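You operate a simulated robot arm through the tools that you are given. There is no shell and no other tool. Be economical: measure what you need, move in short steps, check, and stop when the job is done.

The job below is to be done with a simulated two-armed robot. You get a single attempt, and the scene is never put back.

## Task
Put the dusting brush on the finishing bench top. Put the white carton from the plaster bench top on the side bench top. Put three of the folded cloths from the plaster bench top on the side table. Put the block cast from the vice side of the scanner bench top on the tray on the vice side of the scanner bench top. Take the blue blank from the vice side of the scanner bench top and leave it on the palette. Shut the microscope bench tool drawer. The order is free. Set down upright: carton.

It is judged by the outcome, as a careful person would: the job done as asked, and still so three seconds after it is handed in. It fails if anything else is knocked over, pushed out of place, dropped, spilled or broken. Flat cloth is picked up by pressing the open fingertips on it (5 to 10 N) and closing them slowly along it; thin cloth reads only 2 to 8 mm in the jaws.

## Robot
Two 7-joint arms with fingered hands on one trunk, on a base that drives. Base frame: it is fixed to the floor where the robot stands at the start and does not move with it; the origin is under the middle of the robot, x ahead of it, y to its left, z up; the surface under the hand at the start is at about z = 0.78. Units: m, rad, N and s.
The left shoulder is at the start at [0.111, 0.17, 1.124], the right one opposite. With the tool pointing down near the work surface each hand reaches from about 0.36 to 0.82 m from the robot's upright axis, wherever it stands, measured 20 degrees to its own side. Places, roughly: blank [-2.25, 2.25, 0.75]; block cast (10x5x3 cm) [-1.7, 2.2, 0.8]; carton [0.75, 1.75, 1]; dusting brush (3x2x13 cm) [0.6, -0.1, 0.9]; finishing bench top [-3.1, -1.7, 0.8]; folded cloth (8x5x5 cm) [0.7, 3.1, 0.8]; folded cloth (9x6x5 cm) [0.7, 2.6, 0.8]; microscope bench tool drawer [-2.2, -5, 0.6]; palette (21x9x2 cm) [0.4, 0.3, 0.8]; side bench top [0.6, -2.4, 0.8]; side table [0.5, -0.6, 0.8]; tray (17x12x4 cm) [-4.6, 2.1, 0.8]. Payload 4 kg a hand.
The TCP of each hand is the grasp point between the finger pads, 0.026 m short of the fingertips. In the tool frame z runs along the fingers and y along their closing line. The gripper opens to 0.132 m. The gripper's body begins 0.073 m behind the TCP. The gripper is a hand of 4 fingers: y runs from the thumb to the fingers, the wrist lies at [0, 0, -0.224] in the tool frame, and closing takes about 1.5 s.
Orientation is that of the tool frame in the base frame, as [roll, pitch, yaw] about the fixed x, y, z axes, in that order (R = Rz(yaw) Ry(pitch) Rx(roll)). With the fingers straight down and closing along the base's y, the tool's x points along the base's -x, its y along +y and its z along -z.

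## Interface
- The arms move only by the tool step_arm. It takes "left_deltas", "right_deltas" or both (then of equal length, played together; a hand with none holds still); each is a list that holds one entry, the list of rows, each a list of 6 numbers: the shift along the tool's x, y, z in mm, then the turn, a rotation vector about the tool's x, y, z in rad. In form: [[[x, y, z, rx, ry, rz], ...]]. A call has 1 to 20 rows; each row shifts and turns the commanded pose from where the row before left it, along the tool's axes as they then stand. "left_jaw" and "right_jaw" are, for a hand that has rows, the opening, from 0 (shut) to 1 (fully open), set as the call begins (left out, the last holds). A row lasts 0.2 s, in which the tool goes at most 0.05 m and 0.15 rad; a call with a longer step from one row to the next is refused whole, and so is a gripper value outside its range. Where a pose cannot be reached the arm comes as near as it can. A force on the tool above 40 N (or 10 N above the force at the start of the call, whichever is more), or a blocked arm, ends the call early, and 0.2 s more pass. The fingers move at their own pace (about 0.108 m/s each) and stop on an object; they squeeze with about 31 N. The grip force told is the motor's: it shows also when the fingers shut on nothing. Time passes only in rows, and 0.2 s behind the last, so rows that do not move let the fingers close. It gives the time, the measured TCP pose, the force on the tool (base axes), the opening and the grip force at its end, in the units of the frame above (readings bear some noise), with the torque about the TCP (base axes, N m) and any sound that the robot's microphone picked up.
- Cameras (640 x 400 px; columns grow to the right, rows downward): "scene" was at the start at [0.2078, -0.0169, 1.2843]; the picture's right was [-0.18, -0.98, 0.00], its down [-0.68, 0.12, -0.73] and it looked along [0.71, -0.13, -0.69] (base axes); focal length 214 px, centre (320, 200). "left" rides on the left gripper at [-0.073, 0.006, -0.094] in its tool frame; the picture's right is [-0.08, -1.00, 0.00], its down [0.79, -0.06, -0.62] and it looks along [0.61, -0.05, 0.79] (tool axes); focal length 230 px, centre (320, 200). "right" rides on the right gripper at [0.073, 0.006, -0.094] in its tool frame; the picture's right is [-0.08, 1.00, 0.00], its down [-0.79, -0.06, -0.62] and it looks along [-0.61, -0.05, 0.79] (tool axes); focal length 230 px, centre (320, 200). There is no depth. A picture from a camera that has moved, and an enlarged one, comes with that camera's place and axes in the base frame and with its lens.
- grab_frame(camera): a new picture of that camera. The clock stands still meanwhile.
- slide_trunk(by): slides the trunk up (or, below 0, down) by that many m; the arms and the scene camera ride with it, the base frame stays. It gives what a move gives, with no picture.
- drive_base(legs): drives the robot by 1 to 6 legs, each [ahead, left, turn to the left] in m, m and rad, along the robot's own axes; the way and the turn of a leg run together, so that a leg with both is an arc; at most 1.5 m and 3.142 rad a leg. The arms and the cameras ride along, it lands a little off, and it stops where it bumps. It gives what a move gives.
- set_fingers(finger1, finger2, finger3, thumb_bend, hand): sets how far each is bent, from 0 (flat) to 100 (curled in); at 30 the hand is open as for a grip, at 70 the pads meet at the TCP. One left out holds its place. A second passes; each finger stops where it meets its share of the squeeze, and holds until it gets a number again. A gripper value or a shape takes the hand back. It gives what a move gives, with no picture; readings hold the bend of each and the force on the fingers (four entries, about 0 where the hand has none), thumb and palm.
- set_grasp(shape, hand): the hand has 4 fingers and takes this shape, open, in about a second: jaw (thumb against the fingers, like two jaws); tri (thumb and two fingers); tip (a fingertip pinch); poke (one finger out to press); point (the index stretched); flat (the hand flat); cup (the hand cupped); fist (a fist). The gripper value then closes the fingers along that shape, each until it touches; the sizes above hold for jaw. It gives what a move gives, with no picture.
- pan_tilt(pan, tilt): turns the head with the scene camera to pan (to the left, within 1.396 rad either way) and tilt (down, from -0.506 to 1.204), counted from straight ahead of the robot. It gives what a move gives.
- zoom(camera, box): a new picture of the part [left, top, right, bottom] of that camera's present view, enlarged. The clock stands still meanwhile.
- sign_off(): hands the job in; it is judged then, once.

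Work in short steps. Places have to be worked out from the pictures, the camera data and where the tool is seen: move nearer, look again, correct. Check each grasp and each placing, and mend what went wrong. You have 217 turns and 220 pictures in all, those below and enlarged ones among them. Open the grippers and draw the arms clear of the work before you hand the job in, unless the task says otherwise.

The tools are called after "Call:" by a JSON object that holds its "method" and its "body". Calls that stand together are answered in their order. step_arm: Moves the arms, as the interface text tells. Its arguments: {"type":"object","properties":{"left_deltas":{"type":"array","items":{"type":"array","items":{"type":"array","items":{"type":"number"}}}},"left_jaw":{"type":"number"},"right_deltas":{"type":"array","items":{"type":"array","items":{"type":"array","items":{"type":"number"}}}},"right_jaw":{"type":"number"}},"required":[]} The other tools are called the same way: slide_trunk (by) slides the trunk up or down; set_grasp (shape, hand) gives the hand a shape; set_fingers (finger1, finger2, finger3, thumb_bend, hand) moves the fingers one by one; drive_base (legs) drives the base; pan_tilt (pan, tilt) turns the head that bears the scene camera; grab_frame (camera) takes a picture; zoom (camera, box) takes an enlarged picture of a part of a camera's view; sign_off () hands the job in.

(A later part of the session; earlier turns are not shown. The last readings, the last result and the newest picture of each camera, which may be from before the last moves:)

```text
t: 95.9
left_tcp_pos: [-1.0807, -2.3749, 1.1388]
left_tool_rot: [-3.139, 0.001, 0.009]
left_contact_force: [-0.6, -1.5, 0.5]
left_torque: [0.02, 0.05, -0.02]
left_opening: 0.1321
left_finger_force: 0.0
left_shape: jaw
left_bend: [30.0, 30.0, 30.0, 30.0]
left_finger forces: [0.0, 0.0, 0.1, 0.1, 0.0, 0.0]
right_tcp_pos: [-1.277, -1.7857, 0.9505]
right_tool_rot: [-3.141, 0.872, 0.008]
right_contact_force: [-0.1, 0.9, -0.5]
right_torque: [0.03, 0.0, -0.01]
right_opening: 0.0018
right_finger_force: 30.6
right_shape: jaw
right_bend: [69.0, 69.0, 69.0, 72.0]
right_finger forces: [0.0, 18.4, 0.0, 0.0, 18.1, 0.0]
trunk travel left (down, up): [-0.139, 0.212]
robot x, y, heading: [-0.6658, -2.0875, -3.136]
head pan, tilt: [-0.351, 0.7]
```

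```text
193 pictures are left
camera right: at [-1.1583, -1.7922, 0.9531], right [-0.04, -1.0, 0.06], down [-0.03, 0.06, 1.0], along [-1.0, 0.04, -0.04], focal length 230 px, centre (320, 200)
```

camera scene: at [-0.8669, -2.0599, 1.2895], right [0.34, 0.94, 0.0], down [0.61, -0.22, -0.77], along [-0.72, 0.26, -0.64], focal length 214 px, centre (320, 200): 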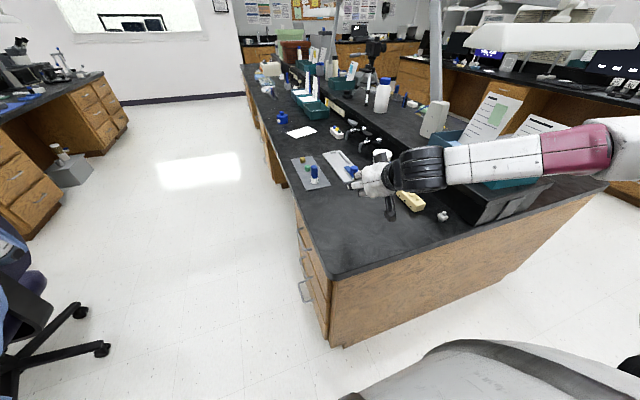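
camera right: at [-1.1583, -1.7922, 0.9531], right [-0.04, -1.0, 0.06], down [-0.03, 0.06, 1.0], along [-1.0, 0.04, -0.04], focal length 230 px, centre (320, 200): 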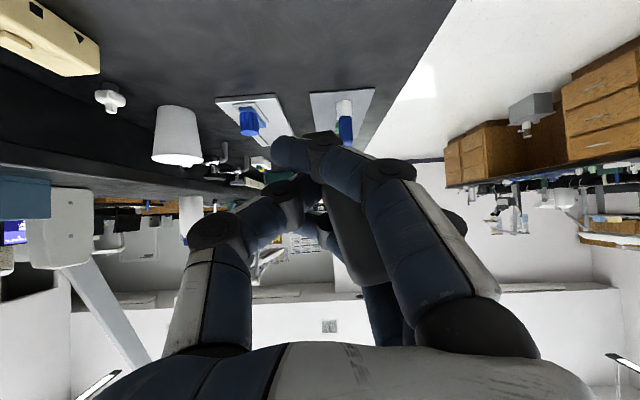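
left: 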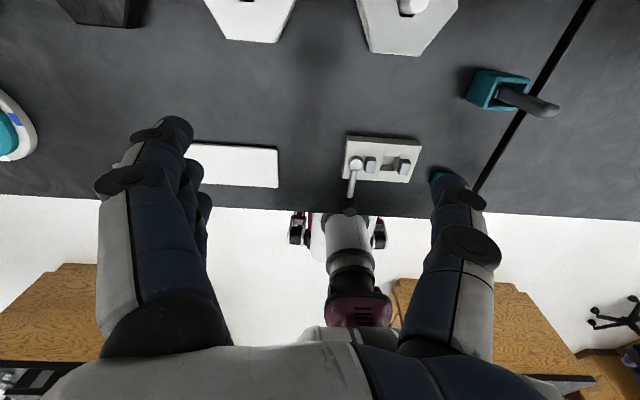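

Lower until the bristle end meets the bench.

Call:
{"method": "step_arm", "body": {"right_deltas": [[[23, 0, 19.3, 0, 0, 0], [23, 0, 19.3, 0, 0, 0], [15.3, 0, 12.9, 0, 0, 0], [6, 0, 5, 0, 0, 0], [0, 0, 0, 0, 0, 0]]]}}

Call:
{"method": "zoom", "body": {"camera": "scene", "box": [320, 130, 480, 230]}}

Call:
{"method": "grab_frame", "body": {"camera": "right"}}

```text
t: 97.1
left_tcp_pos: [-1.081, -2.3751, 1.1393]
left_tool_rot: [-3.141, 0.002, 0.007]
left_contact_force: [0.4, -0.1, -0.7]
left_torque: [0.02, -0.02, -0.02]
left_opening: 0.1319
left_finger_force: 0.0
left_shape: jaw
left_bend: [30.0, 30.0, 30.0, 30.0]
left_finger forces: [0.1, 0.1, 0.0, 0.1, 0.0, 0.0]
right_tcp_pos: [-1.275, -1.7841, 0.8626]
right_tool_rot: [-3.141, 0.87, 0.009]
right_contact_force: [0.5, 0.8, 0.1]
right_torque: [-0.01, 0.0, -0.02]
right_opening: 0.0017
right_finger_force: 31.1
right_shape: jaw
right_bend: [69.0, 69.0, 69.0, 72.0]
right_finger forces: [0.0, 18.4, 0.1, 0.0, 18.1, 0.0]
trunk travel left (down, up): [-0.139, 0.212]
robot x, y, heading: [-0.6625, -2.0827, -3.137]
head pan, tilt: [-0.351, 0.7]
```

```text
4.00 times, centred on (400, 180) of scene
camera zoom: at [-0.8674, -2.0596, 1.2893], right [0.34, 0.94, 0.0], down [0.61, -0.22, -0.76], along [-0.72, 0.26, -0.64], focal length 858 px, centre (0, 280)
```

zoom: 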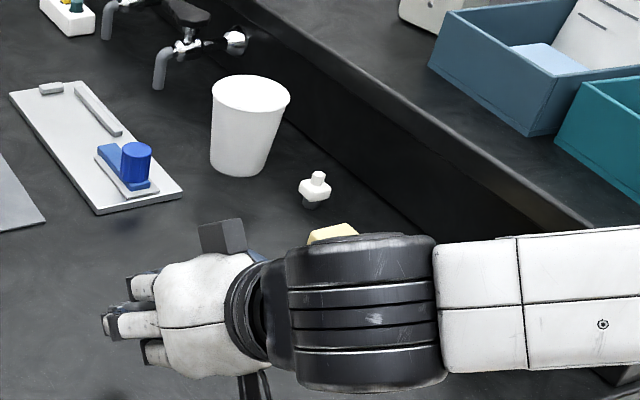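

```text
191 pictures are left
camera right: at [-1.156, -1.7895, 0.8663], right [-0.04, -1.0, 0.06], down [-0.04, 0.06, 1.0], along [-1.0, 0.04, -0.04], focal length 230 px, centre (320, 200)
```

right: 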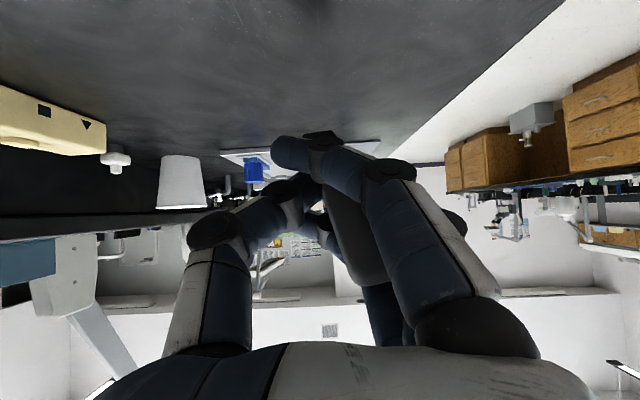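

Tip is ~2 cm above the top; continue in small steps until contact.

Call:
{"method": "step_arm", "body": {"right_deltas": [[[3.8, 0, 3.2, 0, 0, 0], [3.8, 0, 3.2, 0, 0, 0], [3.8, 0, 3.2, 0, 0, 0], [2.3, 0, 1.9, 0, 0, 0], [0, 0, 0, 0, 0, 0]]]}}

Call:
{"method": "grab_frame", "body": {"camera": "right"}}

```text
t: 98.3
left_tcp_pos: [-1.082, -2.3735, 1.1387]
left_tool_rot: [-3.141, -0.001, 0.009]
left_contact_force: [0.3, -0.2, 0.5]
left_torque: [0.03, 0.01, -0.01]
left_opening: 0.132
left_finger_force: 0.1
left_shape: jaw
left_bend: [30.0, 30.0, 30.0, 30.0]
left_finger forces: [0.0, 0.1, 0.0, 0.1, 0.0, 0.1]
right_tcp_pos: [-1.2763, -1.7814, 0.8468]
right_tool_rot: [-3.141, 0.869, 0.006]
right_contact_force: [-0.9, 0.3, -0.1]
right_torque: [0.01, -0.03, 0.0]
right_opening: 0.0018
right_finger_force: 31.0
right_shape: jaw
right_bend: [69.0, 69.0, 69.0, 72.0]
right_finger forces: [0.0, 18.5, 0.1, 0.0, 18.0, 0.1]
trunk travel left (down, up): [-0.139, 0.212]
robot x, y, heading: [-0.6622, -2.0827, -3.129]
head pan, tilt: [-0.351, 0.7]
```

```text
190 pictures are left
camera right: at [-1.157, -1.7882, 0.8505], right [-0.04, -1.0, 0.06], down [-0.04, 0.06, 1.0], along [-1.0, 0.04, -0.04], focal length 230 px, centre (320, 200)
```

right: 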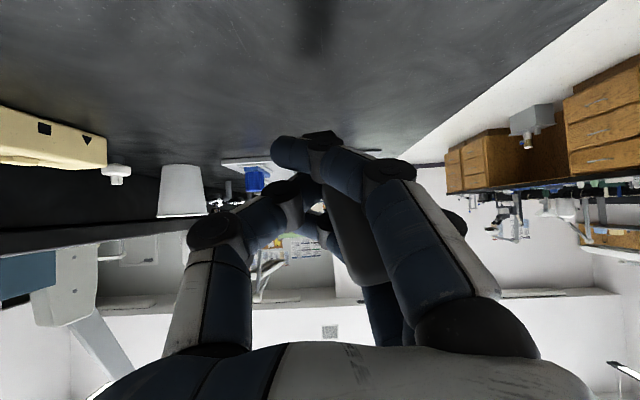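

Zoom to identify the dark cube near the hand before releasing.

Call:
{"method": "zoom", "body": {"camera": "scene", "box": [330, 150, 430, 213]}}

```text
6.35 times, centred on (380, 182) of scene
camera zoom: at [-0.8674, -2.0596, 1.2893], right [0.34, 0.94, 0.0], down [0.61, -0.22, -0.76], along [-0.72, 0.26, -0.64], focal length 1362 px, centre (-61, 318)
```

zoom: 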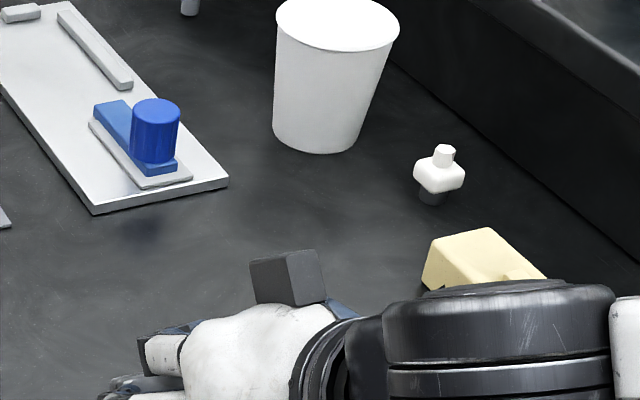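

That dark cube moves with the hand – it may be the handle end, meaning the brush is skewed in the grip. Raise and tilt back to examine.

Call:
{"method": "step_arm", "body": {"right_deltas": [[[-30.6, 0, -25.7, 0, 0, 0], [-30.6, 0, -25.7, 0, 0, 0], [-30.6, 0, -25.7, 0, 0, 0], [-20, 0, -18, 0, 0.145, 0], [0, 0, 0, 0, 0.145, 0], [0, 0, 0, 0, 0.145, 0], [0, 0, 0, 0, 0.145, 0], [0, 0, 0, 0, 0.145, 0], [0, 0, 0, 0, 0.145, 0], [0, 0, 0, 0, 0.145, 0], [0, 0, 0, 0, 0.145, 0], [0, 0, 0, 0, 0.145, 0], [0, 0, 0, 0, 0, 0]]]}}

Call:
{"method": "zoom", "body": {"camera": "scene", "box": [300, 50, 480, 163]}}

Call:
{"method": "grab_frame", "body": {"camera": "left"}}

```text
t: 101.1
left_tcp_pos: [-1.0808, -2.3748, 1.1389]
left_tool_rot: [3.141, 0.0, 0.01]
left_contact_force: [0.4, 0.0, -0.7]
left_torque: [0.03, 0.03, 0.02]
left_opening: 0.132
left_finger_force: 0.0
left_shape: jaw
left_bend: [30.0, 30.0, 30.0, 30.0]
left_finger forces: [0.0, 0.1, 0.0, 0.0, 0.0, 0.1]
right_tcp_pos: [-1.2752, -1.7825, 0.9946]
right_tool_rot: [-3.141, -0.437, 0.009]
right_contact_force: [-0.3, 0.4, 0.0]
right_torque: [0.02, 0.0, 0.03]
right_opening: 0.0015
right_finger_force: 31.3
right_shape: jaw
right_bend: [69.0, 69.0, 69.0, 72.0]
right_finger forces: [0.0, 18.4, 0.0, 0.0, 18.1, 0.0]
trunk travel left (down, up): [-0.139, 0.212]
robot x, y, heading: [-0.6619, -2.087, -3.139]
head pan, tilt: [-0.351, 0.7]
```

```text
3.54 times, centred on (390, 106) of scene
camera zoom: at [-0.8669, -2.0594, 1.2894], right [0.34, 0.94, 0.0], down [0.61, -0.22, -0.77], along [-0.72, 0.26, -0.64], focal length 759 px, centre (72, 531)
```

zoom: 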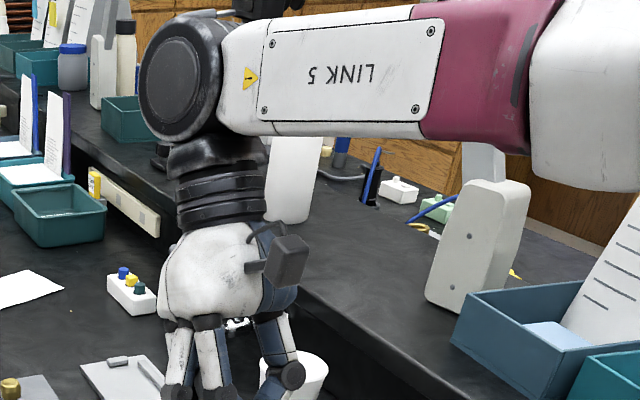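

```text
187 pictures are left
camera left: at [-1.1533, -2.3801, 1.2326], right [-0.09, 1.0, 0.0], down [0.78, 0.07, 0.62], along [0.61, 0.05, -0.79], focal length 230 px, centre (320, 200)
```

left: 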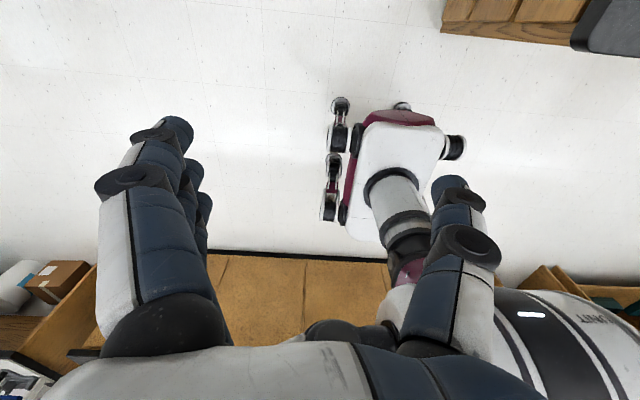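

Look at the lower part of the hand now.

Call:
{"method": "zoom", "body": {"camera": "scene", "box": [310, 100, 450, 188]}}

Call:
{"method": "grab_frame", "body": {"camera": "right"}}

```text
4.55 times, centred on (380, 144) of scene
camera zoom: at [-0.8669, -2.0594, 1.2894], right [0.34, 0.94, 0.0], down [0.61, -0.22, -0.77], along [-0.72, 0.26, -0.64], focal length 975 px, centre (47, 454)
```

zoom: 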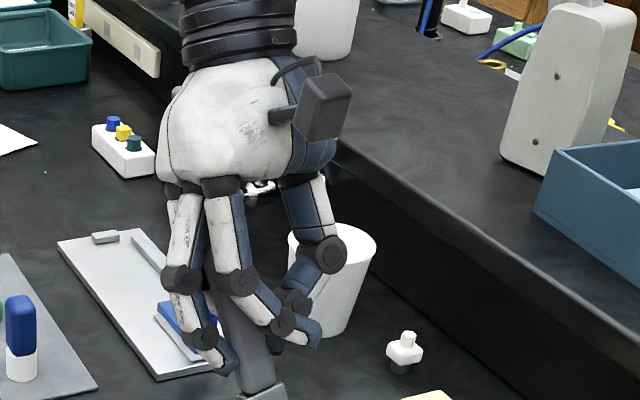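

```text
185 pictures are left
camera right: at [-1.2488, -1.7884, 1.1095], right [-0.06, -1.0, -0.03], down [-0.97, 0.05, 0.23], along [-0.22, 0.05, -0.97], focal length 230 px, centre (320, 200)
```

right: 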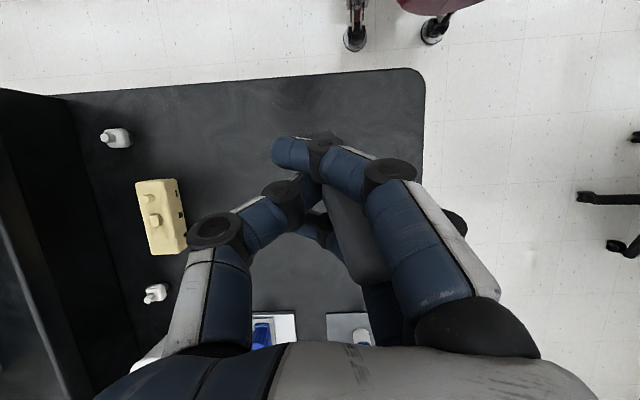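

The brush is essentially along the fingers; the cube is a thumb joint. Tilt forward again to ~54° and lower to near the bench.

Call:
{"method": "step_arm", "body": {"right_deltas": [[[0, 0, 0, 0, -0.139, 0], [0, 0, 0, 0, -0.139, 0], [0, 0, 0, 0, -0.139, 0], [0, 0, 0, 0, -0.139, 0], [0, 0, 0, 0, -0.139, 0], [0, 0, 0, 0, -0.139, 0], [0, 0, 0, 0, -0.139, 0], [0, 0, 0, 0, -0.139, 0], [0, 0, 0, 0, -0.139, 0], [0, 0, 0, 0, -0.139, 0], [32.5, 0, 23.3, 0, 0, 0], [32.5, 0, 23.3, 0, 0, 0], [32.5, 0, 23.3, 0, 0, 0], [16, 0, 11.6, 0, 0, 0], [4, 0, 3, 0, 0, 0], [4, 0, 3, 0, 0, 0], [0, 0, 0, 0, 0, 0]]]}}

Call:
{"method": "grab_frame", "body": {"camera": "right"}}

```text
t: 104.7
left_tcp_pos: [-1.0817, -2.375, 1.1389]
left_tool_rot: [3.141, 0.0, 0.008]
left_contact_force: [0.1, -0.1, -0.2]
left_torque: [0.02, -0.01, 0.02]
left_opening: 0.1317
left_finger_force: 0.1
left_shape: jaw
left_bend: [30.0, 30.0, 30.0, 30.0]
left_finger forces: [0.0, 0.0, 0.0, 0.1, 0.0, 0.0]
right_tcp_pos: [-1.2765, -1.7841, 0.843]
right_tool_rot: [3.14, 0.955, 0.008]
right_contact_force: [0.5, 0.2, 0.0]
right_torque: [-0.01, -0.03, -0.02]
right_opening: 0.0014
right_finger_force: 31.1
right_shape: jaw
right_bend: [69.0, 69.0, 69.0, 72.0]
right_finger forces: [0.0, 18.0, 0.0, 0.0, 17.8, 0.1]
trunk travel left (down, up): [-0.139, 0.212]
robot x, y, heading: [-0.6624, -2.0873, -3.132]
head pan, tilt: [-0.351, 0.7]
```

```text
184 pictures are left
camera right: at [-1.1586, -1.7885, 0.8373], right [-0.04, -1.0, 0.06], down [0.05, 0.06, 1.0], along [-1.0, 0.04, 0.05], focal length 230 px, centre (320, 200)
```

right: 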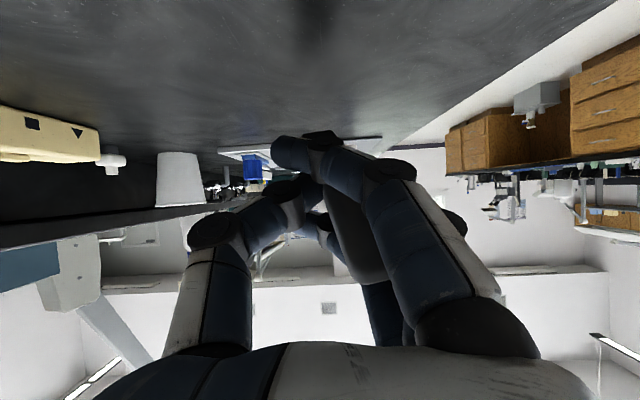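

Continue down in 3 mm steps.

Call:
{"method": "step_arm", "body": {"right_deltas": [[[2.4, 0, 1.8, 0, 0, 0], [2.4, 0, 1.8, 0, 0, 0], [2.4, 0, 1.8, 0, 0, 0], [0, 0, 0, 0, 0, 0]]]}}

Call:
{"method": "step_arm", "body": {"right_deltas": [[[2.4, 0, 1.8, 0, 0, 0], [2.4, 0, 1.8, 0, 0, 0], [0, 0, 0, 0, 0, 0]]]}}

Call:
{"method": "grab_frame", "body": {"camera": "right"}}

```text
t: 105.7
left_tcp_pos: [-1.0807, -2.3738, 1.1381]
left_tool_rot: [3.142, 0.002, 0.008]
left_contact_force: [-0.1, 0.3, 0.2]
left_torque: [-0.02, 0.03, 0.02]
left_opening: 0.132
left_finger_force: 0.1
left_shape: jaw
left_bend: [30.0, 30.0, 30.0, 30.0]
left_finger forces: [0.1, 0.0, 0.0, 0.0, 0.0, 0.0]
right_tcp_pos: [-1.2777, -1.7823, 0.8356]
right_tool_rot: [3.141, 0.956, 0.009]
right_contact_force: [-0.1, 0.0, -0.2]
right_torque: [-0.01, 0.0, -0.02]
right_opening: 0.0017
right_finger_force: 30.7
right_shape: jaw
right_bend: [69.0, 69.0, 69.0, 72.0]
right_finger forces: [0.0, 17.9, 0.0, 0.0, 17.7, 0.1]
trunk travel left (down, up): [-0.139, 0.212]
robot x, y, heading: [-0.6623, -2.082, -3.127]
head pan, tilt: [-0.351, 0.7]
```

```text
t: 106.5
left_tcp_pos: [-1.0814, -2.3747, 1.1375]
left_tool_rot: [3.14, -0.001, 0.009]
left_contact_force: [0.9, 0.1, 0.4]
left_torque: [0.0, -0.01, 0.0]
left_opening: 0.132
left_finger_force: 0.0
left_shape: jaw
left_bend: [30.0, 30.0, 30.0, 30.0]
left_finger forces: [0.0, 0.1, 0.0, 0.1, 0.1, 0.0]
right_tcp_pos: [-1.2768, -1.7821, 0.8292]
right_tool_rot: [3.141, 0.955, 0.009]
right_contact_force: [0.1, -0.2, -1.0]
right_torque: [-0.02, 0.01, 0.0]
right_opening: 0.0018
right_finger_force: 31.5
right_shape: jaw
right_bend: [69.0, 69.0, 69.0, 72.0]
right_finger forces: [0.0, 17.9, 0.1, 0.0, 17.8, 0.0]
trunk travel left (down, up): [-0.139, 0.212]
robot x, y, heading: [-0.6617, -2.0842, -3.135]
head pan, tilt: [-0.351, 0.7]
```

```text
183 pictures are left
camera right: at [-1.1587, -1.7883, 0.8229], right [-0.04, -1.0, 0.06], down [0.05, 0.06, 1.0], along [-1.0, 0.04, 0.05], focal length 230 px, centre (320, 200)
```

right: 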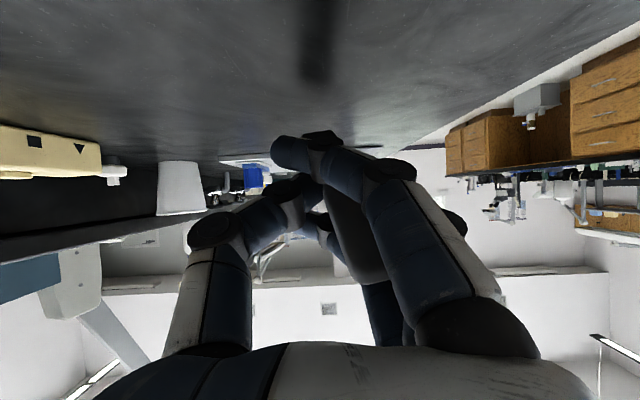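

Still no contact; the top may be a bit lower. Continue cautiously.

Call:
{"method": "step_arm", "body": {"right_deltas": [[[2.4, 0, 1.8, 0, 0, 0], [2.4, 0, 1.8, 0, 0, 0], [2.4, 0, 1.8, 0, 0, 0], [0, 0, 0, 0, 0, 0]]]}}

Call:
{"method": "step_arm", "body": {"right_deltas": [[[2.4, 0, 1.8, 0, 0, 0], [2.4, 0, 1.8, 0, 0, 0], [0, 0, 0, 0, 0, 0]]]}}

Call:
{"method": "zoom", "body": {"camera": "scene", "box": [320, 150, 440, 230]}}

```text
t: 107.5
left_tcp_pos: [-1.081, -2.3739, 1.1378]
left_tool_rot: [-3.141, 0.001, 0.009]
left_contact_force: [0.5, -0.4, -0.3]
left_torque: [-0.01, -0.01, 0.01]
left_opening: 0.132
left_finger_force: 0.1
left_shape: jaw
left_bend: [30.0, 30.0, 30.0, 30.0]
left_finger forces: [0.1, 0.1, 0.0, 0.0, 0.0, 0.0]
right_tcp_pos: [-1.2766, -1.7818, 0.8185]
right_tool_rot: [-3.141, 0.953, 0.009]
right_contact_force: [-0.5, 0.7, -0.6]
right_torque: [0.03, 0.01, -0.01]
right_opening: 0.0017
right_finger_force: 30.2
right_shape: jaw
right_bend: [69.0, 69.0, 69.0, 72.0]
right_finger forces: [0.0, 18.0, 0.1, 0.1, 17.9, 0.0]
trunk travel left (down, up): [-0.139, 0.212]
robot x, y, heading: [-0.6582, -2.0837, -3.131]
head pan, tilt: [-0.351, 0.7]
```

```text
t: 108.3
left_tcp_pos: [-1.0812, -2.374, 1.1396]
left_tool_rot: [-3.141, 0.0, 0.01]
left_contact_force: [0.3, -0.9, 0.4]
left_torque: [-0.03, -0.01, -0.01]
left_opening: 0.1317
left_finger_force: 0.0
left_shape: jaw
left_bend: [30.0, 30.0, 30.0, 30.0]
left_finger forces: [0.1, 0.1, 0.0, 0.1, 0.0, 0.0]
right_tcp_pos: [-1.2772, -1.782, 0.8135]
right_tool_rot: [-3.141, 0.953, 0.008]
right_contact_force: [0.7, 0.1, -1.0]
right_torque: [0.02, 0.0, -0.01]
right_opening: 0.0017
right_finger_force: 31.0
right_shape: jaw
right_bend: [69.0, 69.0, 69.0, 72.0]
right_finger forces: [0.1, 18.0, 0.0, 0.0, 17.9, 0.0]
trunk travel left (down, up): [-0.139, 0.212]
robot x, y, heading: [-0.6637, -2.08, -3.132]
head pan, tilt: [-0.351, 0.7]
```

```text
5.00 times, centred on (380, 190) of scene
camera zoom: at [-0.8675, -2.0596, 1.2893], right [0.34, 0.94, 0.0], down [0.61, -0.22, -0.76], along [-0.72, 0.26, -0.64], focal length 1072 px, centre (20, 250)
```

zoom: 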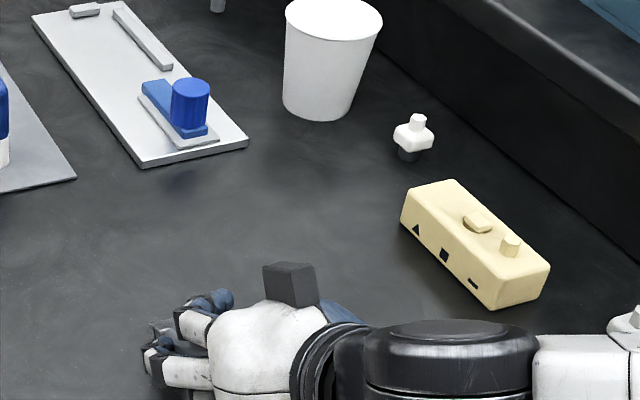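

Keep lowering a little more, watching force.

Call:
{"method": "step_arm", "body": {"right_deltas": [[[2.4, 0, 1.8, 0, 0, 0], [2.4, 0, 1.8, 0, 0, 0], [0, 0, 0, 0, 0, 0]]]}}

Call:
{"method": "step_arm", "body": {"right_deltas": [[[2.4, 0, 1.8, 0, 0, 0], [2.4, 0, 1.8, 0, 0, 0], [0, 0, 0, 0, 0, 0]]]}}

Call:
{"method": "grab_frame", "body": {"camera": "right"}}

```text
t: 109.1
left_tcp_pos: [-1.0805, -2.3742, 1.1398]
left_tool_rot: [3.141, 0.002, 0.008]
left_contact_force: [-0.8, 0.8, -1.0]
left_torque: [0.03, 0.0, -0.01]
left_opening: 0.132
left_finger_force: 0.1
left_shape: jaw
left_bend: [30.0, 30.0, 30.0, 30.0]
left_finger forces: [0.1, 0.0, 0.1, 0.0, 0.1, 0.0]
right_tcp_pos: [-1.2771, -1.7818, 0.8102]
right_tool_rot: [-3.139, 0.956, 0.01]
right_contact_force: [4.9, 0.5, 6.7]
right_torque: [-0.07, 0.21, 0.02]
right_opening: 0.0016
right_finger_force: 30.8
right_shape: jaw
right_bend: [69.0, 69.0, 69.0, 73.0]
right_finger forces: [0.0, 19.9, 0.1, 0.0, 21.0, 0.0]
trunk travel left (down, up): [-0.139, 0.212]
robot x, y, heading: [-0.6618, -2.083, -3.133]
head pan, tilt: [-0.351, 0.7]
```

```text
t: 109.9
left_tcp_pos: [-1.0785, -2.3748, 1.1404]
left_tool_rot: [3.141, 0.004, 0.011]
left_contact_force: [0.6, -0.2, 0.8]
left_torque: [-0.02, -0.01, -0.06]
left_opening: 0.1319
left_finger_force: 0.1
left_shape: jaw
left_bend: [30.0, 30.0, 30.0, 30.0]
left_finger forces: [0.1, 0.0, 0.1, 0.0, 0.1, 0.0]
right_tcp_pos: [-1.2748, -1.7831, 0.8044]
right_tool_rot: [-3.141, 0.957, 0.009]
right_contact_force: [15.9, 2.9, 20.3]
right_torque: [-0.07, 0.66, 0.0]
right_opening: 0.0028
right_finger_force: 31.4
right_shape: jaw
right_bend: [69.0, 70.0, 69.0, 74.0]
right_finger forces: [0.0, 24.6, 0.0, 0.1, 28.8, 0.0]
trunk travel left (down, up): [-0.139, 0.212]
robot x, y, heading: [-0.6643, -2.0825, -3.129]
head pan, tilt: [-0.351, 0.7]
```

```text
181 pictures are left
camera right: at [-1.1568, -1.7884, 0.7977], right [-0.04, -1.0, 0.06], down [0.05, 0.06, 1.0], along [-1.0, 0.04, 0.05], focal length 230 px, centre (320, 200)
```

right: 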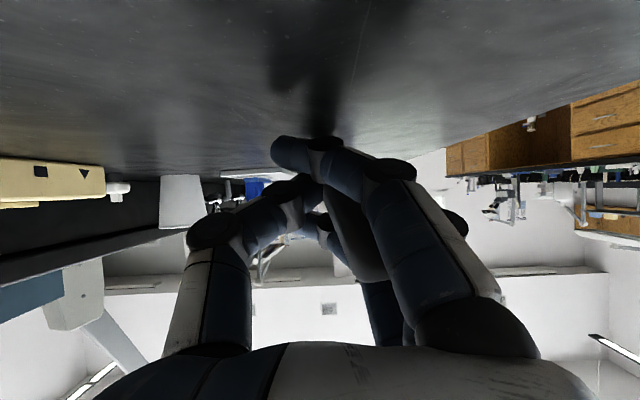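

Contact with the bench (top at ~0.75). Back off 5 mm, then open.

Call:
{"method": "step_arm", "body": {"right_deltas": [[[-4.2, 0, -3, 0, 0, 0], [0, 0, 0, 0, 0, 0]]]}}

Call:
{"method": "step_arm", "body": {"right_deltas": [[[0, 0, 0, 0, 0, 0], [0, 0, 0, 0, 0, 0], [0, 0, 0, 0, 0, 0], [0, 0, 0, 0, 0, 0], [0, 0, 0, 0, 0, 0]]], "right_jaw": 0.6}}

Call:
{"method": "grab_frame", "body": {"camera": "right"}}

Call:
{"method": "zoom", "body": {"camera": "scene", "box": [320, 150, 440, 230]}}

```text
t: 110.5
left_tcp_pos: [-1.0799, -2.375, 1.1384]
left_tool_rot: [-3.141, 0.002, 0.009]
left_contact_force: [-0.4, 0.0, 0.3]
left_torque: [-0.01, 0.0, -0.03]
left_opening: 0.1317
left_finger_force: 0.0
left_shape: jaw
left_bend: [30.0, 30.0, 30.0, 30.0]
left_finger forces: [0.0, 0.1, 0.0, 0.1, 0.0, 0.0]
right_tcp_pos: [-1.2762, -1.7818, 0.8063]
right_tool_rot: [-3.139, 0.953, 0.01]
right_contact_force: [5.0, 1.4, 7.9]
right_torque: [0.02, 0.26, -0.02]
right_opening: 0.0024
right_finger_force: 31.7
right_shape: jaw
right_bend: [69.0, 70.0, 69.0, 73.0]
right_finger forces: [0.1, 21.4, 0.0, 0.0, 23.7, 0.0]
trunk travel left (down, up): [-0.139, 0.212]
robot x, y, heading: [-0.6623, -2.0861, -3.132]
head pan, tilt: [-0.351, 0.7]
```

```text
t: 111.7
left_tcp_pos: [-1.0804, -2.3745, 1.1384]
left_tool_rot: [-3.141, 0.001, 0.009]
left_contact_force: [-0.7, -1.3, -0.4]
left_torque: [0.04, 0.0, -0.01]
left_opening: 0.1319
left_finger_force: 0.1
left_shape: jaw
left_bend: [30.0, 30.0, 30.0, 30.0]
left_finger forces: [0.0, 0.0, 0.1, 0.0, 0.0, 0.0]
right_tcp_pos: [-1.2768, -1.7828, 0.8075]
right_tool_rot: [3.141, 0.953, 0.008]
right_contact_force: [-0.5, 0.2, 0.0]
right_torque: [-0.03, 0.02, 0.0]
right_opening: 0.0792
right_finger_force: 0.0
right_shape: jaw
right_bend: [71.0, 71.0, 71.0, 71.0]
right_finger forces: [0.0, 0.0, 0.1, 0.0, 0.0, 0.0]
trunk travel left (down, up): [-0.139, 0.212]
robot x, y, heading: [-0.6623, -2.0843, -3.135]
head pan, tilt: [-0.351, 0.7]
```

```text
180 pictures are left
camera right: at [-1.1586, -1.7876, 0.8012], right [-0.04, -1.0, 0.06], down [0.05, 0.06, 1.0], along [-1.0, 0.04, 0.05], focal length 230 px, centre (320, 200)
```

right: 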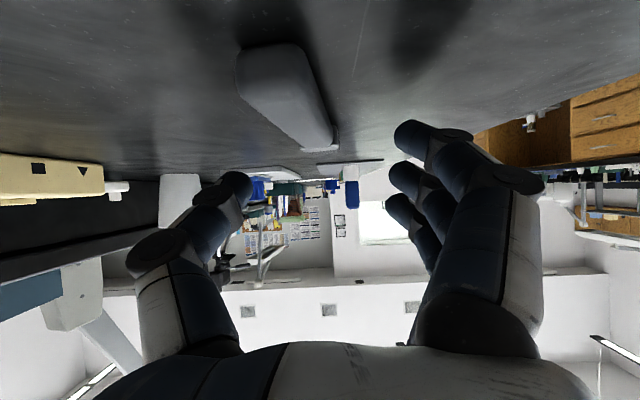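

```text
5.00 times, centred on (380, 190) of scene
camera zoom: at [-0.8674, -2.0596, 1.2892], right [0.34, 0.94, 0.0], down [0.61, -0.22, -0.76], along [-0.72, 0.26, -0.64], focal length 1072 px, centre (20, 250)
```

zoom: 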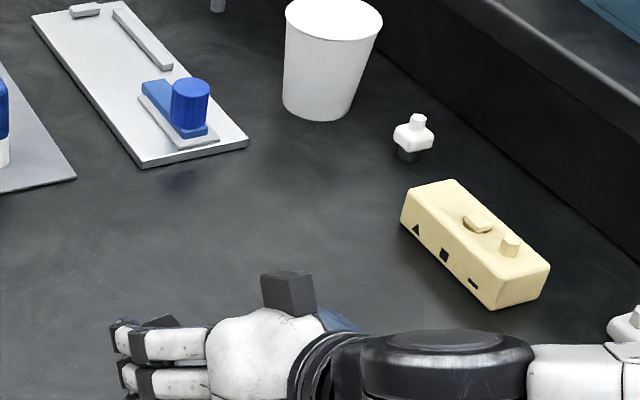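

The brush is lying on the bench. Raise the hand straight up and untilt.

Call:
{"method": "step_arm", "body": {"right_deltas": [[[-32.5, 0, -23.3, 0, 0, 0], [-32.5, 0, -23.3, 0, 0, 0], [-32.5, 0, -23.3, 0, 0, 0], [-32.5, 0, -23.3, 0, 0, 0], [-32.5, 0, -23.3, 0, 0, 0], [-32.5, 0, -23.3, 0, 0, 0], [0, 0, 0, 0, 0.136, 0], [0, 0, 0, 0, 0.136, 0], [0, 0, 0, 0, 0.136, 0], [0, 0, 0, 0, 0.136, 0], [0, 0, 0, 0, 0.136, 0], [0, 0, 0, 0, 0.136, 0], [0, 0, 0, 0, 0.136, 0], [35, 0, 0, 0, 0, 0], [35, 0, 0, 0, 0, 0], [40, 0, 0, 0, 0, 0], [40, 0, -20, 0, 0, 0], [40, 0, -20, 0, 0, 0]]]}}

Call:
{"method": "grab_frame", "body": {"camera": "scene"}}

```text
t: 115.5
left_tcp_pos: [-1.0805, -2.3743, 1.1395]
left_tool_rot: [3.141, 0.0, 0.009]
left_contact_force: [0.1, -0.4, -0.1]
left_torque: [0.02, 0.04, -0.01]
left_opening: 0.1319
left_finger_force: 0.1
left_shape: jaw
left_bend: [30.0, 30.0, 30.0, 30.0]
left_finger forces: [0.1, 0.0, 0.1, 0.0, 0.0, 0.1]
right_tcp_pos: [-1.0886, -1.7813, 1.0855]
right_tool_rot: [-3.14, 0.003, 0.01]
right_contact_force: [0.8, 0.2, -0.1]
right_torque: [0.01, 0.02, 0.01]
right_opening: 0.079
right_finger_force: 0.1
right_shape: jaw
right_bend: [71.0, 71.0, 71.0, 71.0]
right_finger forces: [0.1, 0.0, 0.0, 0.0, 0.0, 0.0]
trunk travel left (down, up): [-0.139, 0.212]
robot x, y, heading: [-0.6615, -2.0826, -3.135]
head pan, tilt: [-0.351, 0.7]
```

```text
178 pictures are left
camera scene: at [-0.8662, -2.0592, 1.2896], right [0.34, 0.94, 0.0], down [0.61, -0.22, -0.77], along [-0.72, 0.26, -0.64], focal length 214 px, centre (320, 200)
```

scene: 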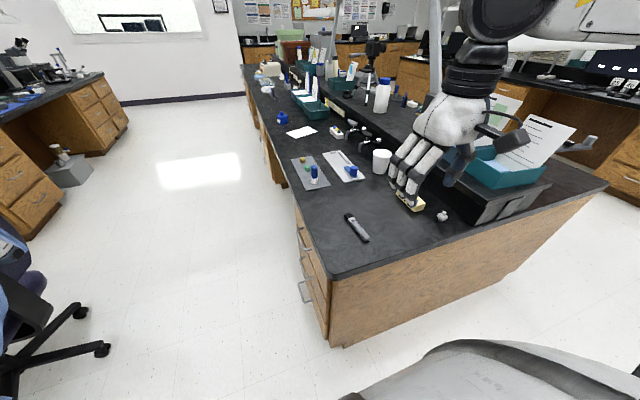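

The brush is on the finishing bench top. Next, the microscope drawer: back off, face -y and drive down the end corridor for a look.

Call:
{"method": "drive_base", "body": {"legs": [[-0.3, 0, 0], [0, 0, 1.57], [1.2, 0, 0]]}}

Call:
{"method": "pan_tilt", "body": {"pan": 0, "tilt": 0.45}}

Call:
{"method": "grab_frame", "body": {"camera": "scene"}}

```text
t: 127.1
left_tcp_pos: [-0.1376, -3.7382, 1.1394]
left_tool_rot: [3.14, -0.001, 1.519]
left_contact_force: [-0.1, -0.3, -0.2]
left_torque: [0.02, -0.03, 0.0]
left_opening: 0.1318
left_finger_force: 0.0
left_shape: jaw
left_bend: [30.0, 30.0, 30.0, 30.0]
left_finger forces: [0.0, 0.1, 0.0, 0.0, 0.0, 0.0]
right_tcp_pos: [-0.7304, -3.7085, 1.0856]
right_tool_rot: [3.141, 0.001, 1.518]
right_contact_force: [0.4, -0.5, 0.7]
right_torque: [0.0, -0.04, -0.04]
right_opening: 0.0788
right_finger_force: 0.0
right_shape: jaw
right_bend: [71.0, 71.0, 71.0, 71.0]
right_finger forces: [0.1, 0.0, 0.1, 0.1, 0.0, 0.0]
trunk travel left (down, up): [-0.139, 0.212]
robot x, y, heading: [-0.4022, -3.3003, -1.625]
head pan, tilt: [-0.351, 0.7]
```

```text
t: 128.0
left_tcp_pos: [-0.1382, -3.7389, 1.1388]
left_tool_rot: [-3.141, 0.001, 1.519]
left_contact_force: [1.1, -0.3, 0.5]
left_torque: [0.0, 0.01, 0.04]
left_opening: 0.1318
left_finger_force: 0.0
left_shape: jaw
left_bend: [30.0, 30.0, 30.0, 30.0]
left_finger forces: [0.1, 0.0, 0.0, 0.1, 0.1, 0.0]
right_tcp_pos: [-0.7312, -3.7094, 1.085]
right_tool_rot: [-3.14, 0.001, 1.52]
right_contact_force: [-0.3, 0.0, -0.3]
right_torque: [-0.01, 0.0, -0.04]
right_opening: 0.0789
right_finger_force: 0.1
right_shape: jaw
right_bend: [71.0, 71.0, 71.0, 71.0]
right_finger forces: [0.0, 0.1, 0.1, 0.1, 0.0, 0.0]
trunk travel left (down, up): [-0.139, 0.212]
robot x, y, heading: [-0.4001, -3.3001, -1.619]
head pan, tilt: [0.0, 0.45]
```

```text
177 pictures are left
camera scene: at [-0.4128, -3.5212, 1.3114], right [-1.0, 0.05, 0.0], down [0.02, 0.44, -0.9], along [-0.05, -0.9, -0.44], focal length 214 px, centre (320, 200)
```

scene: 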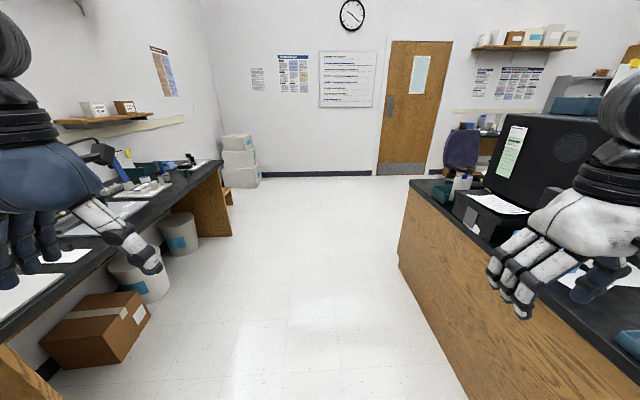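

Open floor beyond. Drive on to y≈-5.9 and turn to face along the island's far side.

Call:
{"method": "drive_base", "body": {"legs": [[1.35, 0, 0], [1.3, 0.08, 0], [0, 0, -1.5]]}}

Call:
{"method": "pan_tilt", "body": {"pan": -0.4, "tilt": 0.45}}

Call:
{"method": "grab_frame", "body": {"camera": "scene"}}

```text
t: 144.7
left_tcp_pos: [-0.8415, -6.311, 1.138]
left_tool_rot: [-3.141, -0.001, 0.039]
left_contact_force: [0.3, 0.2, 0.5]
left_torque: [-0.02, -0.01, 0.0]
left_opening: 0.1321
left_finger_force: 0.2
left_shape: jaw
left_bend: [30.0, 30.0, 30.0, 30.0]
left_finger forces: [0.0, 0.0, 0.0, 0.0, 0.0, 0.0]
right_tcp_pos: [-0.8661, -5.719, 1.0848]
right_tool_rot: [3.139, 0.003, 0.038]
right_contact_force: [0.2, -0.3, -0.3]
right_torque: [0.03, 0.03, -0.02]
right_opening: 0.079
right_finger_force: 0.1
right_shape: jaw
right_bend: [71.0, 71.0, 71.0, 71.0]
right_finger forces: [0.1, 0.1, 0.0, 0.0, 0.1, 0.1]
trunk travel left (down, up): [-0.139, 0.212]
robot x, y, heading: [-0.4309, -6.0113, -3.104]
head pan, tilt: [0.0, 0.45]
```

```text
t: 145.6
left_tcp_pos: [-0.841, -6.3113, 1.1388]
left_tool_rot: [-3.141, 0.001, 0.04]
left_contact_force: [-0.6, 0.8, -0.5]
left_torque: [0.0, 0.0, 0.01]
left_opening: 0.1318
left_finger_force: 0.1
left_shape: jaw
left_bend: [30.0, 30.0, 30.0, 30.0]
left_finger forces: [0.0, 0.0, 0.0, 0.1, 0.0, 0.0]
right_tcp_pos: [-0.8672, -5.7179, 1.0847]
right_tool_rot: [3.141, 0.001, 0.037]
right_contact_force: [-0.7, -0.7, 0.9]
right_torque: [0.0, -0.03, 0.0]
right_opening: 0.079
right_finger_force: 0.1
right_shape: jaw
right_bend: [71.0, 71.0, 71.0, 71.0]
right_finger forces: [0.1, 0.0, 0.1, 0.0, 0.0, 0.1]
trunk travel left (down, up): [-0.139, 0.212]
robot x, y, heading: [-0.4296, -6.0085, -3.099]
head pan, tilt: [-0.4, 0.45]
```

```text
176 pictures are left
camera scene: at [-0.6417, -5.984, 1.3114], right [0.35, 0.94, 0.0], down [0.41, -0.15, -0.9], along [-0.84, 0.32, -0.44], focal length 214 px, centre (320, 200)
```

scene: 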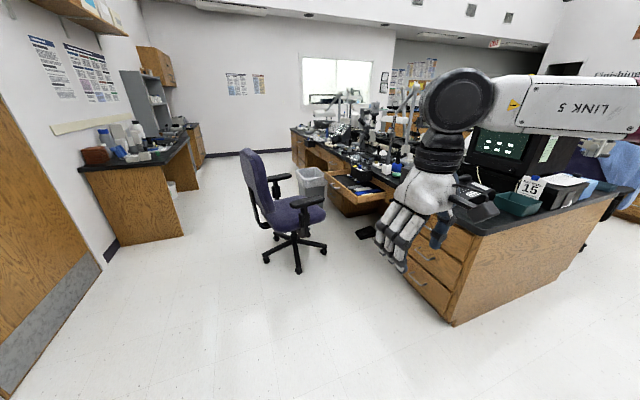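

The open drawer is visible with a chair in front. Zoom in.

Call:
{"method": "zoom", "body": {"camera": "scene", "box": [240, 110, 480, 280]}}

```text
2.35 times, centred on (360, 195) of scene
camera zoom: at [-0.6417, -5.984, 1.3114], right [0.35, 0.94, 0.0], down [0.41, -0.15, -0.9], along [-0.84, 0.32, -0.44], focal length 505 px, centre (226, 212)
```

zoom: 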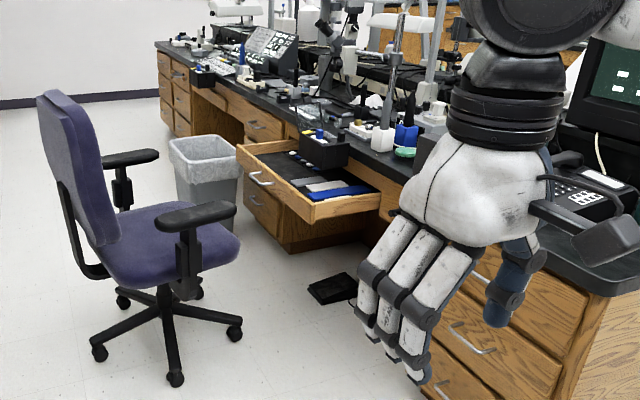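

Drawer front is at y≈-5.28, x≈-2.33…-1.80, with the chair just in front; bench face ≈-5.05. I'll approach from the chair-free side, near (-1.45,-5.72), and push the drawer's near end.

Call:
{"method": "drive_base", "body": {"legs": [[0.95, -0.33, 0], [0, 0, -1.0]]}}

Call:
{"method": "pan_tilt", "body": {"pan": 0.1, "tilt": 0.7}}

Call:
{"method": "grab_frame", "body": {"camera": "scene"}}

```text
t: 153.4
left_tcp_pos: [-1.8677, -5.509, 1.1392]
left_tool_rot: [-3.142, 0.0, -0.982]
left_contact_force: [-1.0, -0.5, 0.6]
left_torque: [-0.03, -0.01, 0.04]
left_opening: 0.1318
left_finger_force: 0.0
left_shape: jaw
left_bend: [30.0, 30.0, 30.0, 30.0]
left_finger forces: [0.0, 0.0, 0.1, 0.0, 0.0, 0.0]
right_tcp_pos: [-1.3751, -5.1786, 1.0846]
right_tool_rot: [-3.14, 0.001, -0.983]
right_contact_force: [0.6, -0.9, 0.3]
right_torque: [0.02, 0.01, 0.0]
right_opening: 0.0787
right_finger_force: 0.0
right_shape: jaw
right_bend: [71.0, 71.0, 71.0, 71.0]
right_finger forces: [0.1, 0.0, 0.0, 0.0, 0.0, 0.1]
trunk travel left (down, up): [-0.139, 0.212]
robot x, y, heading: [-1.3969, -5.7058, 2.16]
head pan, tilt: [-0.4, 0.45]
```

```text
t: 154.3
left_tcp_pos: [-1.8669, -5.5101, 1.1394]
left_tool_rot: [-3.139, 0.0, -0.983]
left_contact_force: [-0.2, 0.1, 0.1]
left_torque: [-0.02, -0.03, 0.02]
left_opening: 0.1317
left_finger_force: 0.0
left_shape: jaw
left_bend: [30.0, 30.0, 30.0, 30.0]
left_finger forces: [0.0, 0.1, 0.0, 0.1, 0.0, 0.1]
right_tcp_pos: [-1.3758, -5.1787, 1.0854]
right_tool_rot: [-3.14, 0.002, -0.982]
right_contact_force: [-0.2, -0.1, -0.1]
right_torque: [-0.01, 0.02, -0.02]
right_opening: 0.0788
right_finger_force: 0.1
right_shape: jaw
right_bend: [71.0, 71.0, 71.0, 71.0]
right_finger forces: [0.0, 0.0, 0.0, 0.1, 0.0, 0.1]
trunk travel left (down, up): [-0.139, 0.212]
robot x, y, heading: [-1.3949, -5.7072, 2.16]
head pan, tilt: [0.099, 0.7]
```

```text
174 pictures are left
camera scene: at [-1.5191, -5.5336, 1.2893], right [0.77, 0.63, 0.0], down [0.41, -0.5, -0.77], along [-0.49, 0.59, -0.64], focal length 214 px, centre (320, 200)
```

scene: 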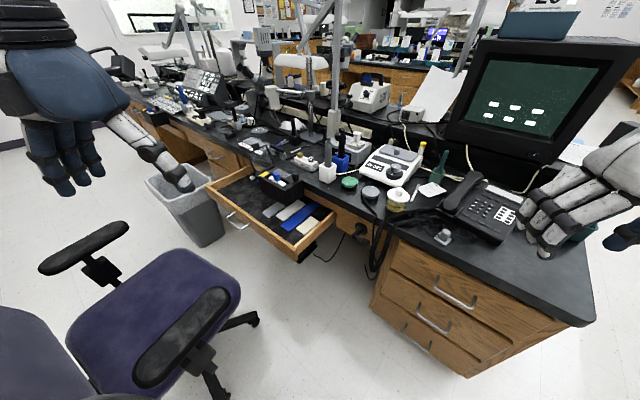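

Left hand is better placed. Tilt it forward, close the fingers, and bring it in front of the drawer's near end (high first).

Call:
{"method": "step_arm", "body": {"left_deltas": [[[0, 0, 0, 0, -0.137, 0], [0, 0, 0, 0, -0.137, 0], [0, 0, 0, 0, -0.137, 0], [0, 0, 0, 0, -0.137, 0], [0, 0, 0, 0, -0.137, 0], [0, 0, 0, 0, -0.137, 0], [0, 0, 0, 0, -0.137, 0], [8.2, -16.2, 36.8, 0, 0, 0], [8.2, -16.2, 36.8, 0, 0, 0], [8.2, -16.2, 36.8, 0, 0, 0], [8.2, -16.2, 36.8, 0, 0, 0], [8.2, -16.2, 36.8, 0, 0, 0], [32.8, 0, 23, 0, 0, 0], [32.8, 0, 23, 0, 0, 0], [32.8, 0, 23, 0, 0, 0], [32.8, 0, 23, 0, 0, 0], [0, 0, 0, 0, 0, 0]]], "left_jaw": 0}}

Call:
{"method": "grab_frame", "body": {"camera": "scene"}}

Call:
{"method": "grab_frame", "body": {"camera": "left"}}

```text
t: 157.9
left_tcp_pos: [-1.9073, -5.3292, 0.8899]
left_tool_rot: [-3.141, 0.957, -0.983]
left_contact_force: [0.2, 0.3, -0.1]
left_torque: [0.0, 0.01, 0.01]
left_opening: 0.0
left_finger_force: 31.4
left_shape: jaw
left_bend: [69.0, 57.0, 69.0, 67.0]
left_finger forces: [0.1, 0.0, 0.0, 0.0, 0.0, 0.1]
left hand out of reach, approached as far as the arm can: row 5, 6, 7, 8
right_tcp_pos: [-1.3743, -5.1772, 1.0855]
right_tool_rot: [-3.141, 0.004, -0.984]
right_contact_force: [-0.8, 0.5, 0.6]
right_torque: [-0.03, -0.01, 0.0]
right_opening: 0.079
right_finger_force: 0.2
right_shape: jaw
right_bend: [71.0, 71.0, 71.0, 71.0]
right_finger forces: [0.1, 0.0, 0.0, 0.0, 0.0, 0.0]
trunk travel left (down, up): [-0.139, 0.212]
robot x, y, heading: [-1.3942, -5.7022, 2.156]
head pan, tilt: [0.099, 0.7]
```

```text
173 pictures are left
camera scene: at [-1.519, -5.5338, 1.2894], right [0.77, 0.63, 0.0], down [0.41, -0.5, -0.77], along [-0.49, 0.59, -0.64], focal length 214 px, centre (320, 200)
```

scene: 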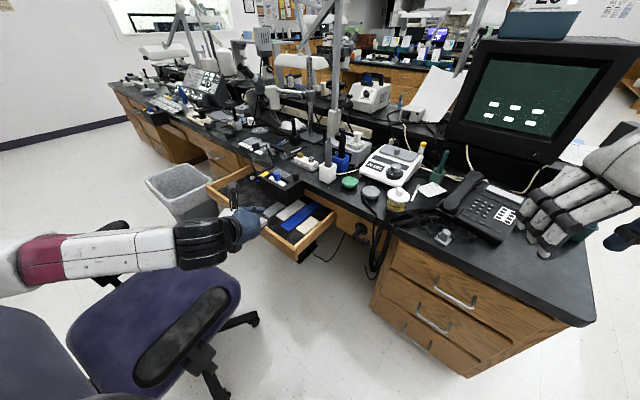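

```text
172 pictures are left
camera left: at [-1.8923, -5.361, 1.0037], right [0.8, 0.59, 0.06], down [0.58, -0.76, -0.29], along [-0.12, 0.27, -0.96], focal length 230 px, centre (320, 200)
```

left: 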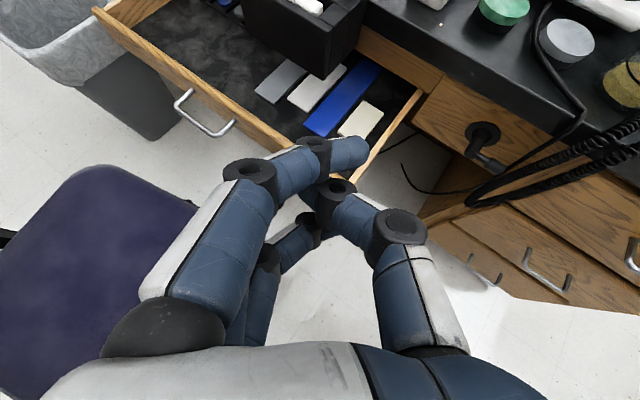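

Front panel is at y≈-5.23, top z≈0.69, handle at x≈-2.2. Move to (-2.0,-5.30) and descend to z≈0.665.

Call:
{"method": "step_arm", "body": {"left_deltas": [[[10, 20.3, 38, 0, 0, 0], [10, 20.3, 38, 0, 0, 0], [10, 20.3, 38, 0, 0, 0], [27.6, 0, 19.4, 0, 0, 0], [27.6, 0, 19.4, 0, 0, 0], [27.6, 0, 19.4, 0, 0, 0], [27.6, 0, 19.4, 0, 0, 0], [0, 0, 0, 0, 0, 0]]]}}

Call:
{"method": "grab_frame", "body": {"camera": "scene"}}

Call:
{"method": "grab_frame", "body": {"camera": "left"}}

```text
t: 159.7
left_tcp_pos: [-2.0584, -5.2458, 0.7696]
left_tool_rot: [-3.135, 0.93, -0.979]
left_contact_force: [0.3, 0.2, 0.2]
left_torque: [-0.03, 0.03, 0.0]
left_opening: 0.0001
left_finger_force: 31.0
left_shape: jaw
left_bend: [69.0, 57.0, 69.0, 67.0]
left_finger forces: [0.0, 0.1, 0.0, 0.0, 0.0, 0.0]
left hand out of reach, approached as far as the arm can: row 1, 2, 3, 4, 5, 6, 7
right_tcp_pos: [-1.3743, -5.1791, 1.0855]
right_tool_rot: [3.141, 0.002, -0.981]
right_contact_force: [-0.4, -0.2, 0.4]
right_torque: [0.02, 0.01, 0.01]
right_opening: 0.079
right_finger_force: 0.0
right_shape: jaw
right_bend: [71.0, 71.0, 71.0, 71.0]
right_finger forces: [0.0, 0.0, 0.1, 0.0, 0.0, 0.0]
trunk travel left (down, up): [-0.139, 0.212]
robot x, y, heading: [-1.3958, -5.7036, 2.153]
head pan, tilt: [0.099, 0.7]
```

```text
171 pictures are left
camera scene: at [-1.519, -5.5338, 1.2893], right [0.77, 0.63, 0.0], down [0.41, -0.5, -0.77], along [-0.49, 0.59, -0.64], focal length 214 px, centre (320, 200)
```

scene: 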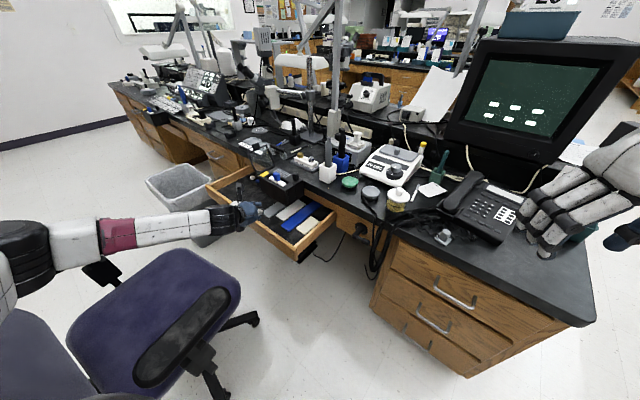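

```text
170 pictures are left
camera left: at [-2.0459, -5.2744, 0.884], right [0.8, 0.59, 0.07], down [0.58, -0.77, -0.26], along [-0.1, 0.25, -0.96], focal length 230 px, centre (320, 200)
```

left: 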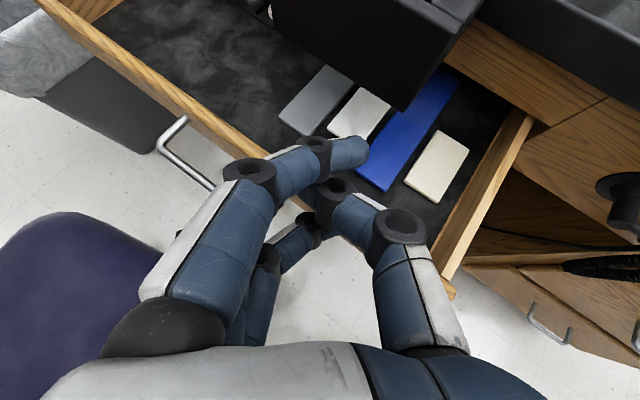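

That tilt hits a wrist limit and the hand drifted over the drawer. Retreat, reduce tilt to ~35°, and lower the trunk.

Call:
{"method": "step_arm", "body": {"left_deltas": [[[-27.6, 0, -19.4, 0, 0, 0], [-27.6, 0, -19.4, 0, 0, 0], [-27.6, 0, -19.4, 0, 0, 0], [-27.6, 0, -19.4, 0, 0, 0], [-10, -20.3, -38, 0, 0, 0], [-10, -20.3, -38, 0, 0, 0], [-10, -20.3, -38, 0, 0, 0], [0, 0, 0, 0, 0.1167, 0], [0, 0, 0, 0, 0.1167, 0], [0, 0, 0, 0, 0.1167, 0], [0, 0, 0, 0, 0, 0]]]}}

Call:
{"method": "grab_frame", "body": {"camera": "scene"}}

```text
t: 162.1
left_tcp_pos: [-1.9646, -5.278, 0.9962]
left_tool_rot: [-3.141, 0.606, -0.982]
left_contact_force: [0.3, 0.2, 0.6]
left_torque: [-0.01, -0.02, 0.01]
left_opening: 0.0003
left_finger_force: 30.8
left_shape: jaw
left_bend: [69.0, 57.0, 69.0, 67.0]
left_finger forces: [0.1, 0.1, 0.0, 0.0, 0.0, 0.0]
right_tcp_pos: [-1.3755, -5.1786, 1.0854]
right_tool_rot: [3.141, 0.001, -0.983]
right_contact_force: [0.6, -0.5, 0.0]
right_torque: [0.0, -0.03, -0.01]
right_opening: 0.0792
right_finger_force: 0.1
right_shape: jaw
right_bend: [71.0, 71.0, 71.0, 71.0]
right_finger forces: [0.0, 0.1, 0.1, 0.1, 0.1, 0.1]
trunk travel left (down, up): [-0.139, 0.212]
robot x, y, heading: [-1.3962, -5.7003, 2.155]
head pan, tilt: [0.099, 0.7]
```

```text
169 pictures are left
camera scene: at [-1.5193, -5.5338, 1.2892], right [0.77, 0.64, 0.0], down [0.41, -0.5, -0.76], along [-0.49, 0.59, -0.64], focal length 214 px, centre (320, 200)
```

scene: 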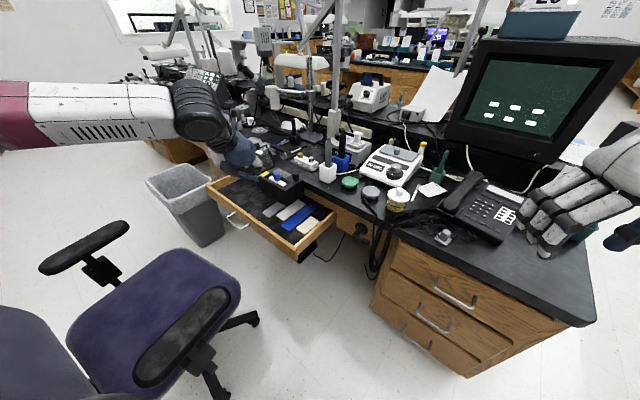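

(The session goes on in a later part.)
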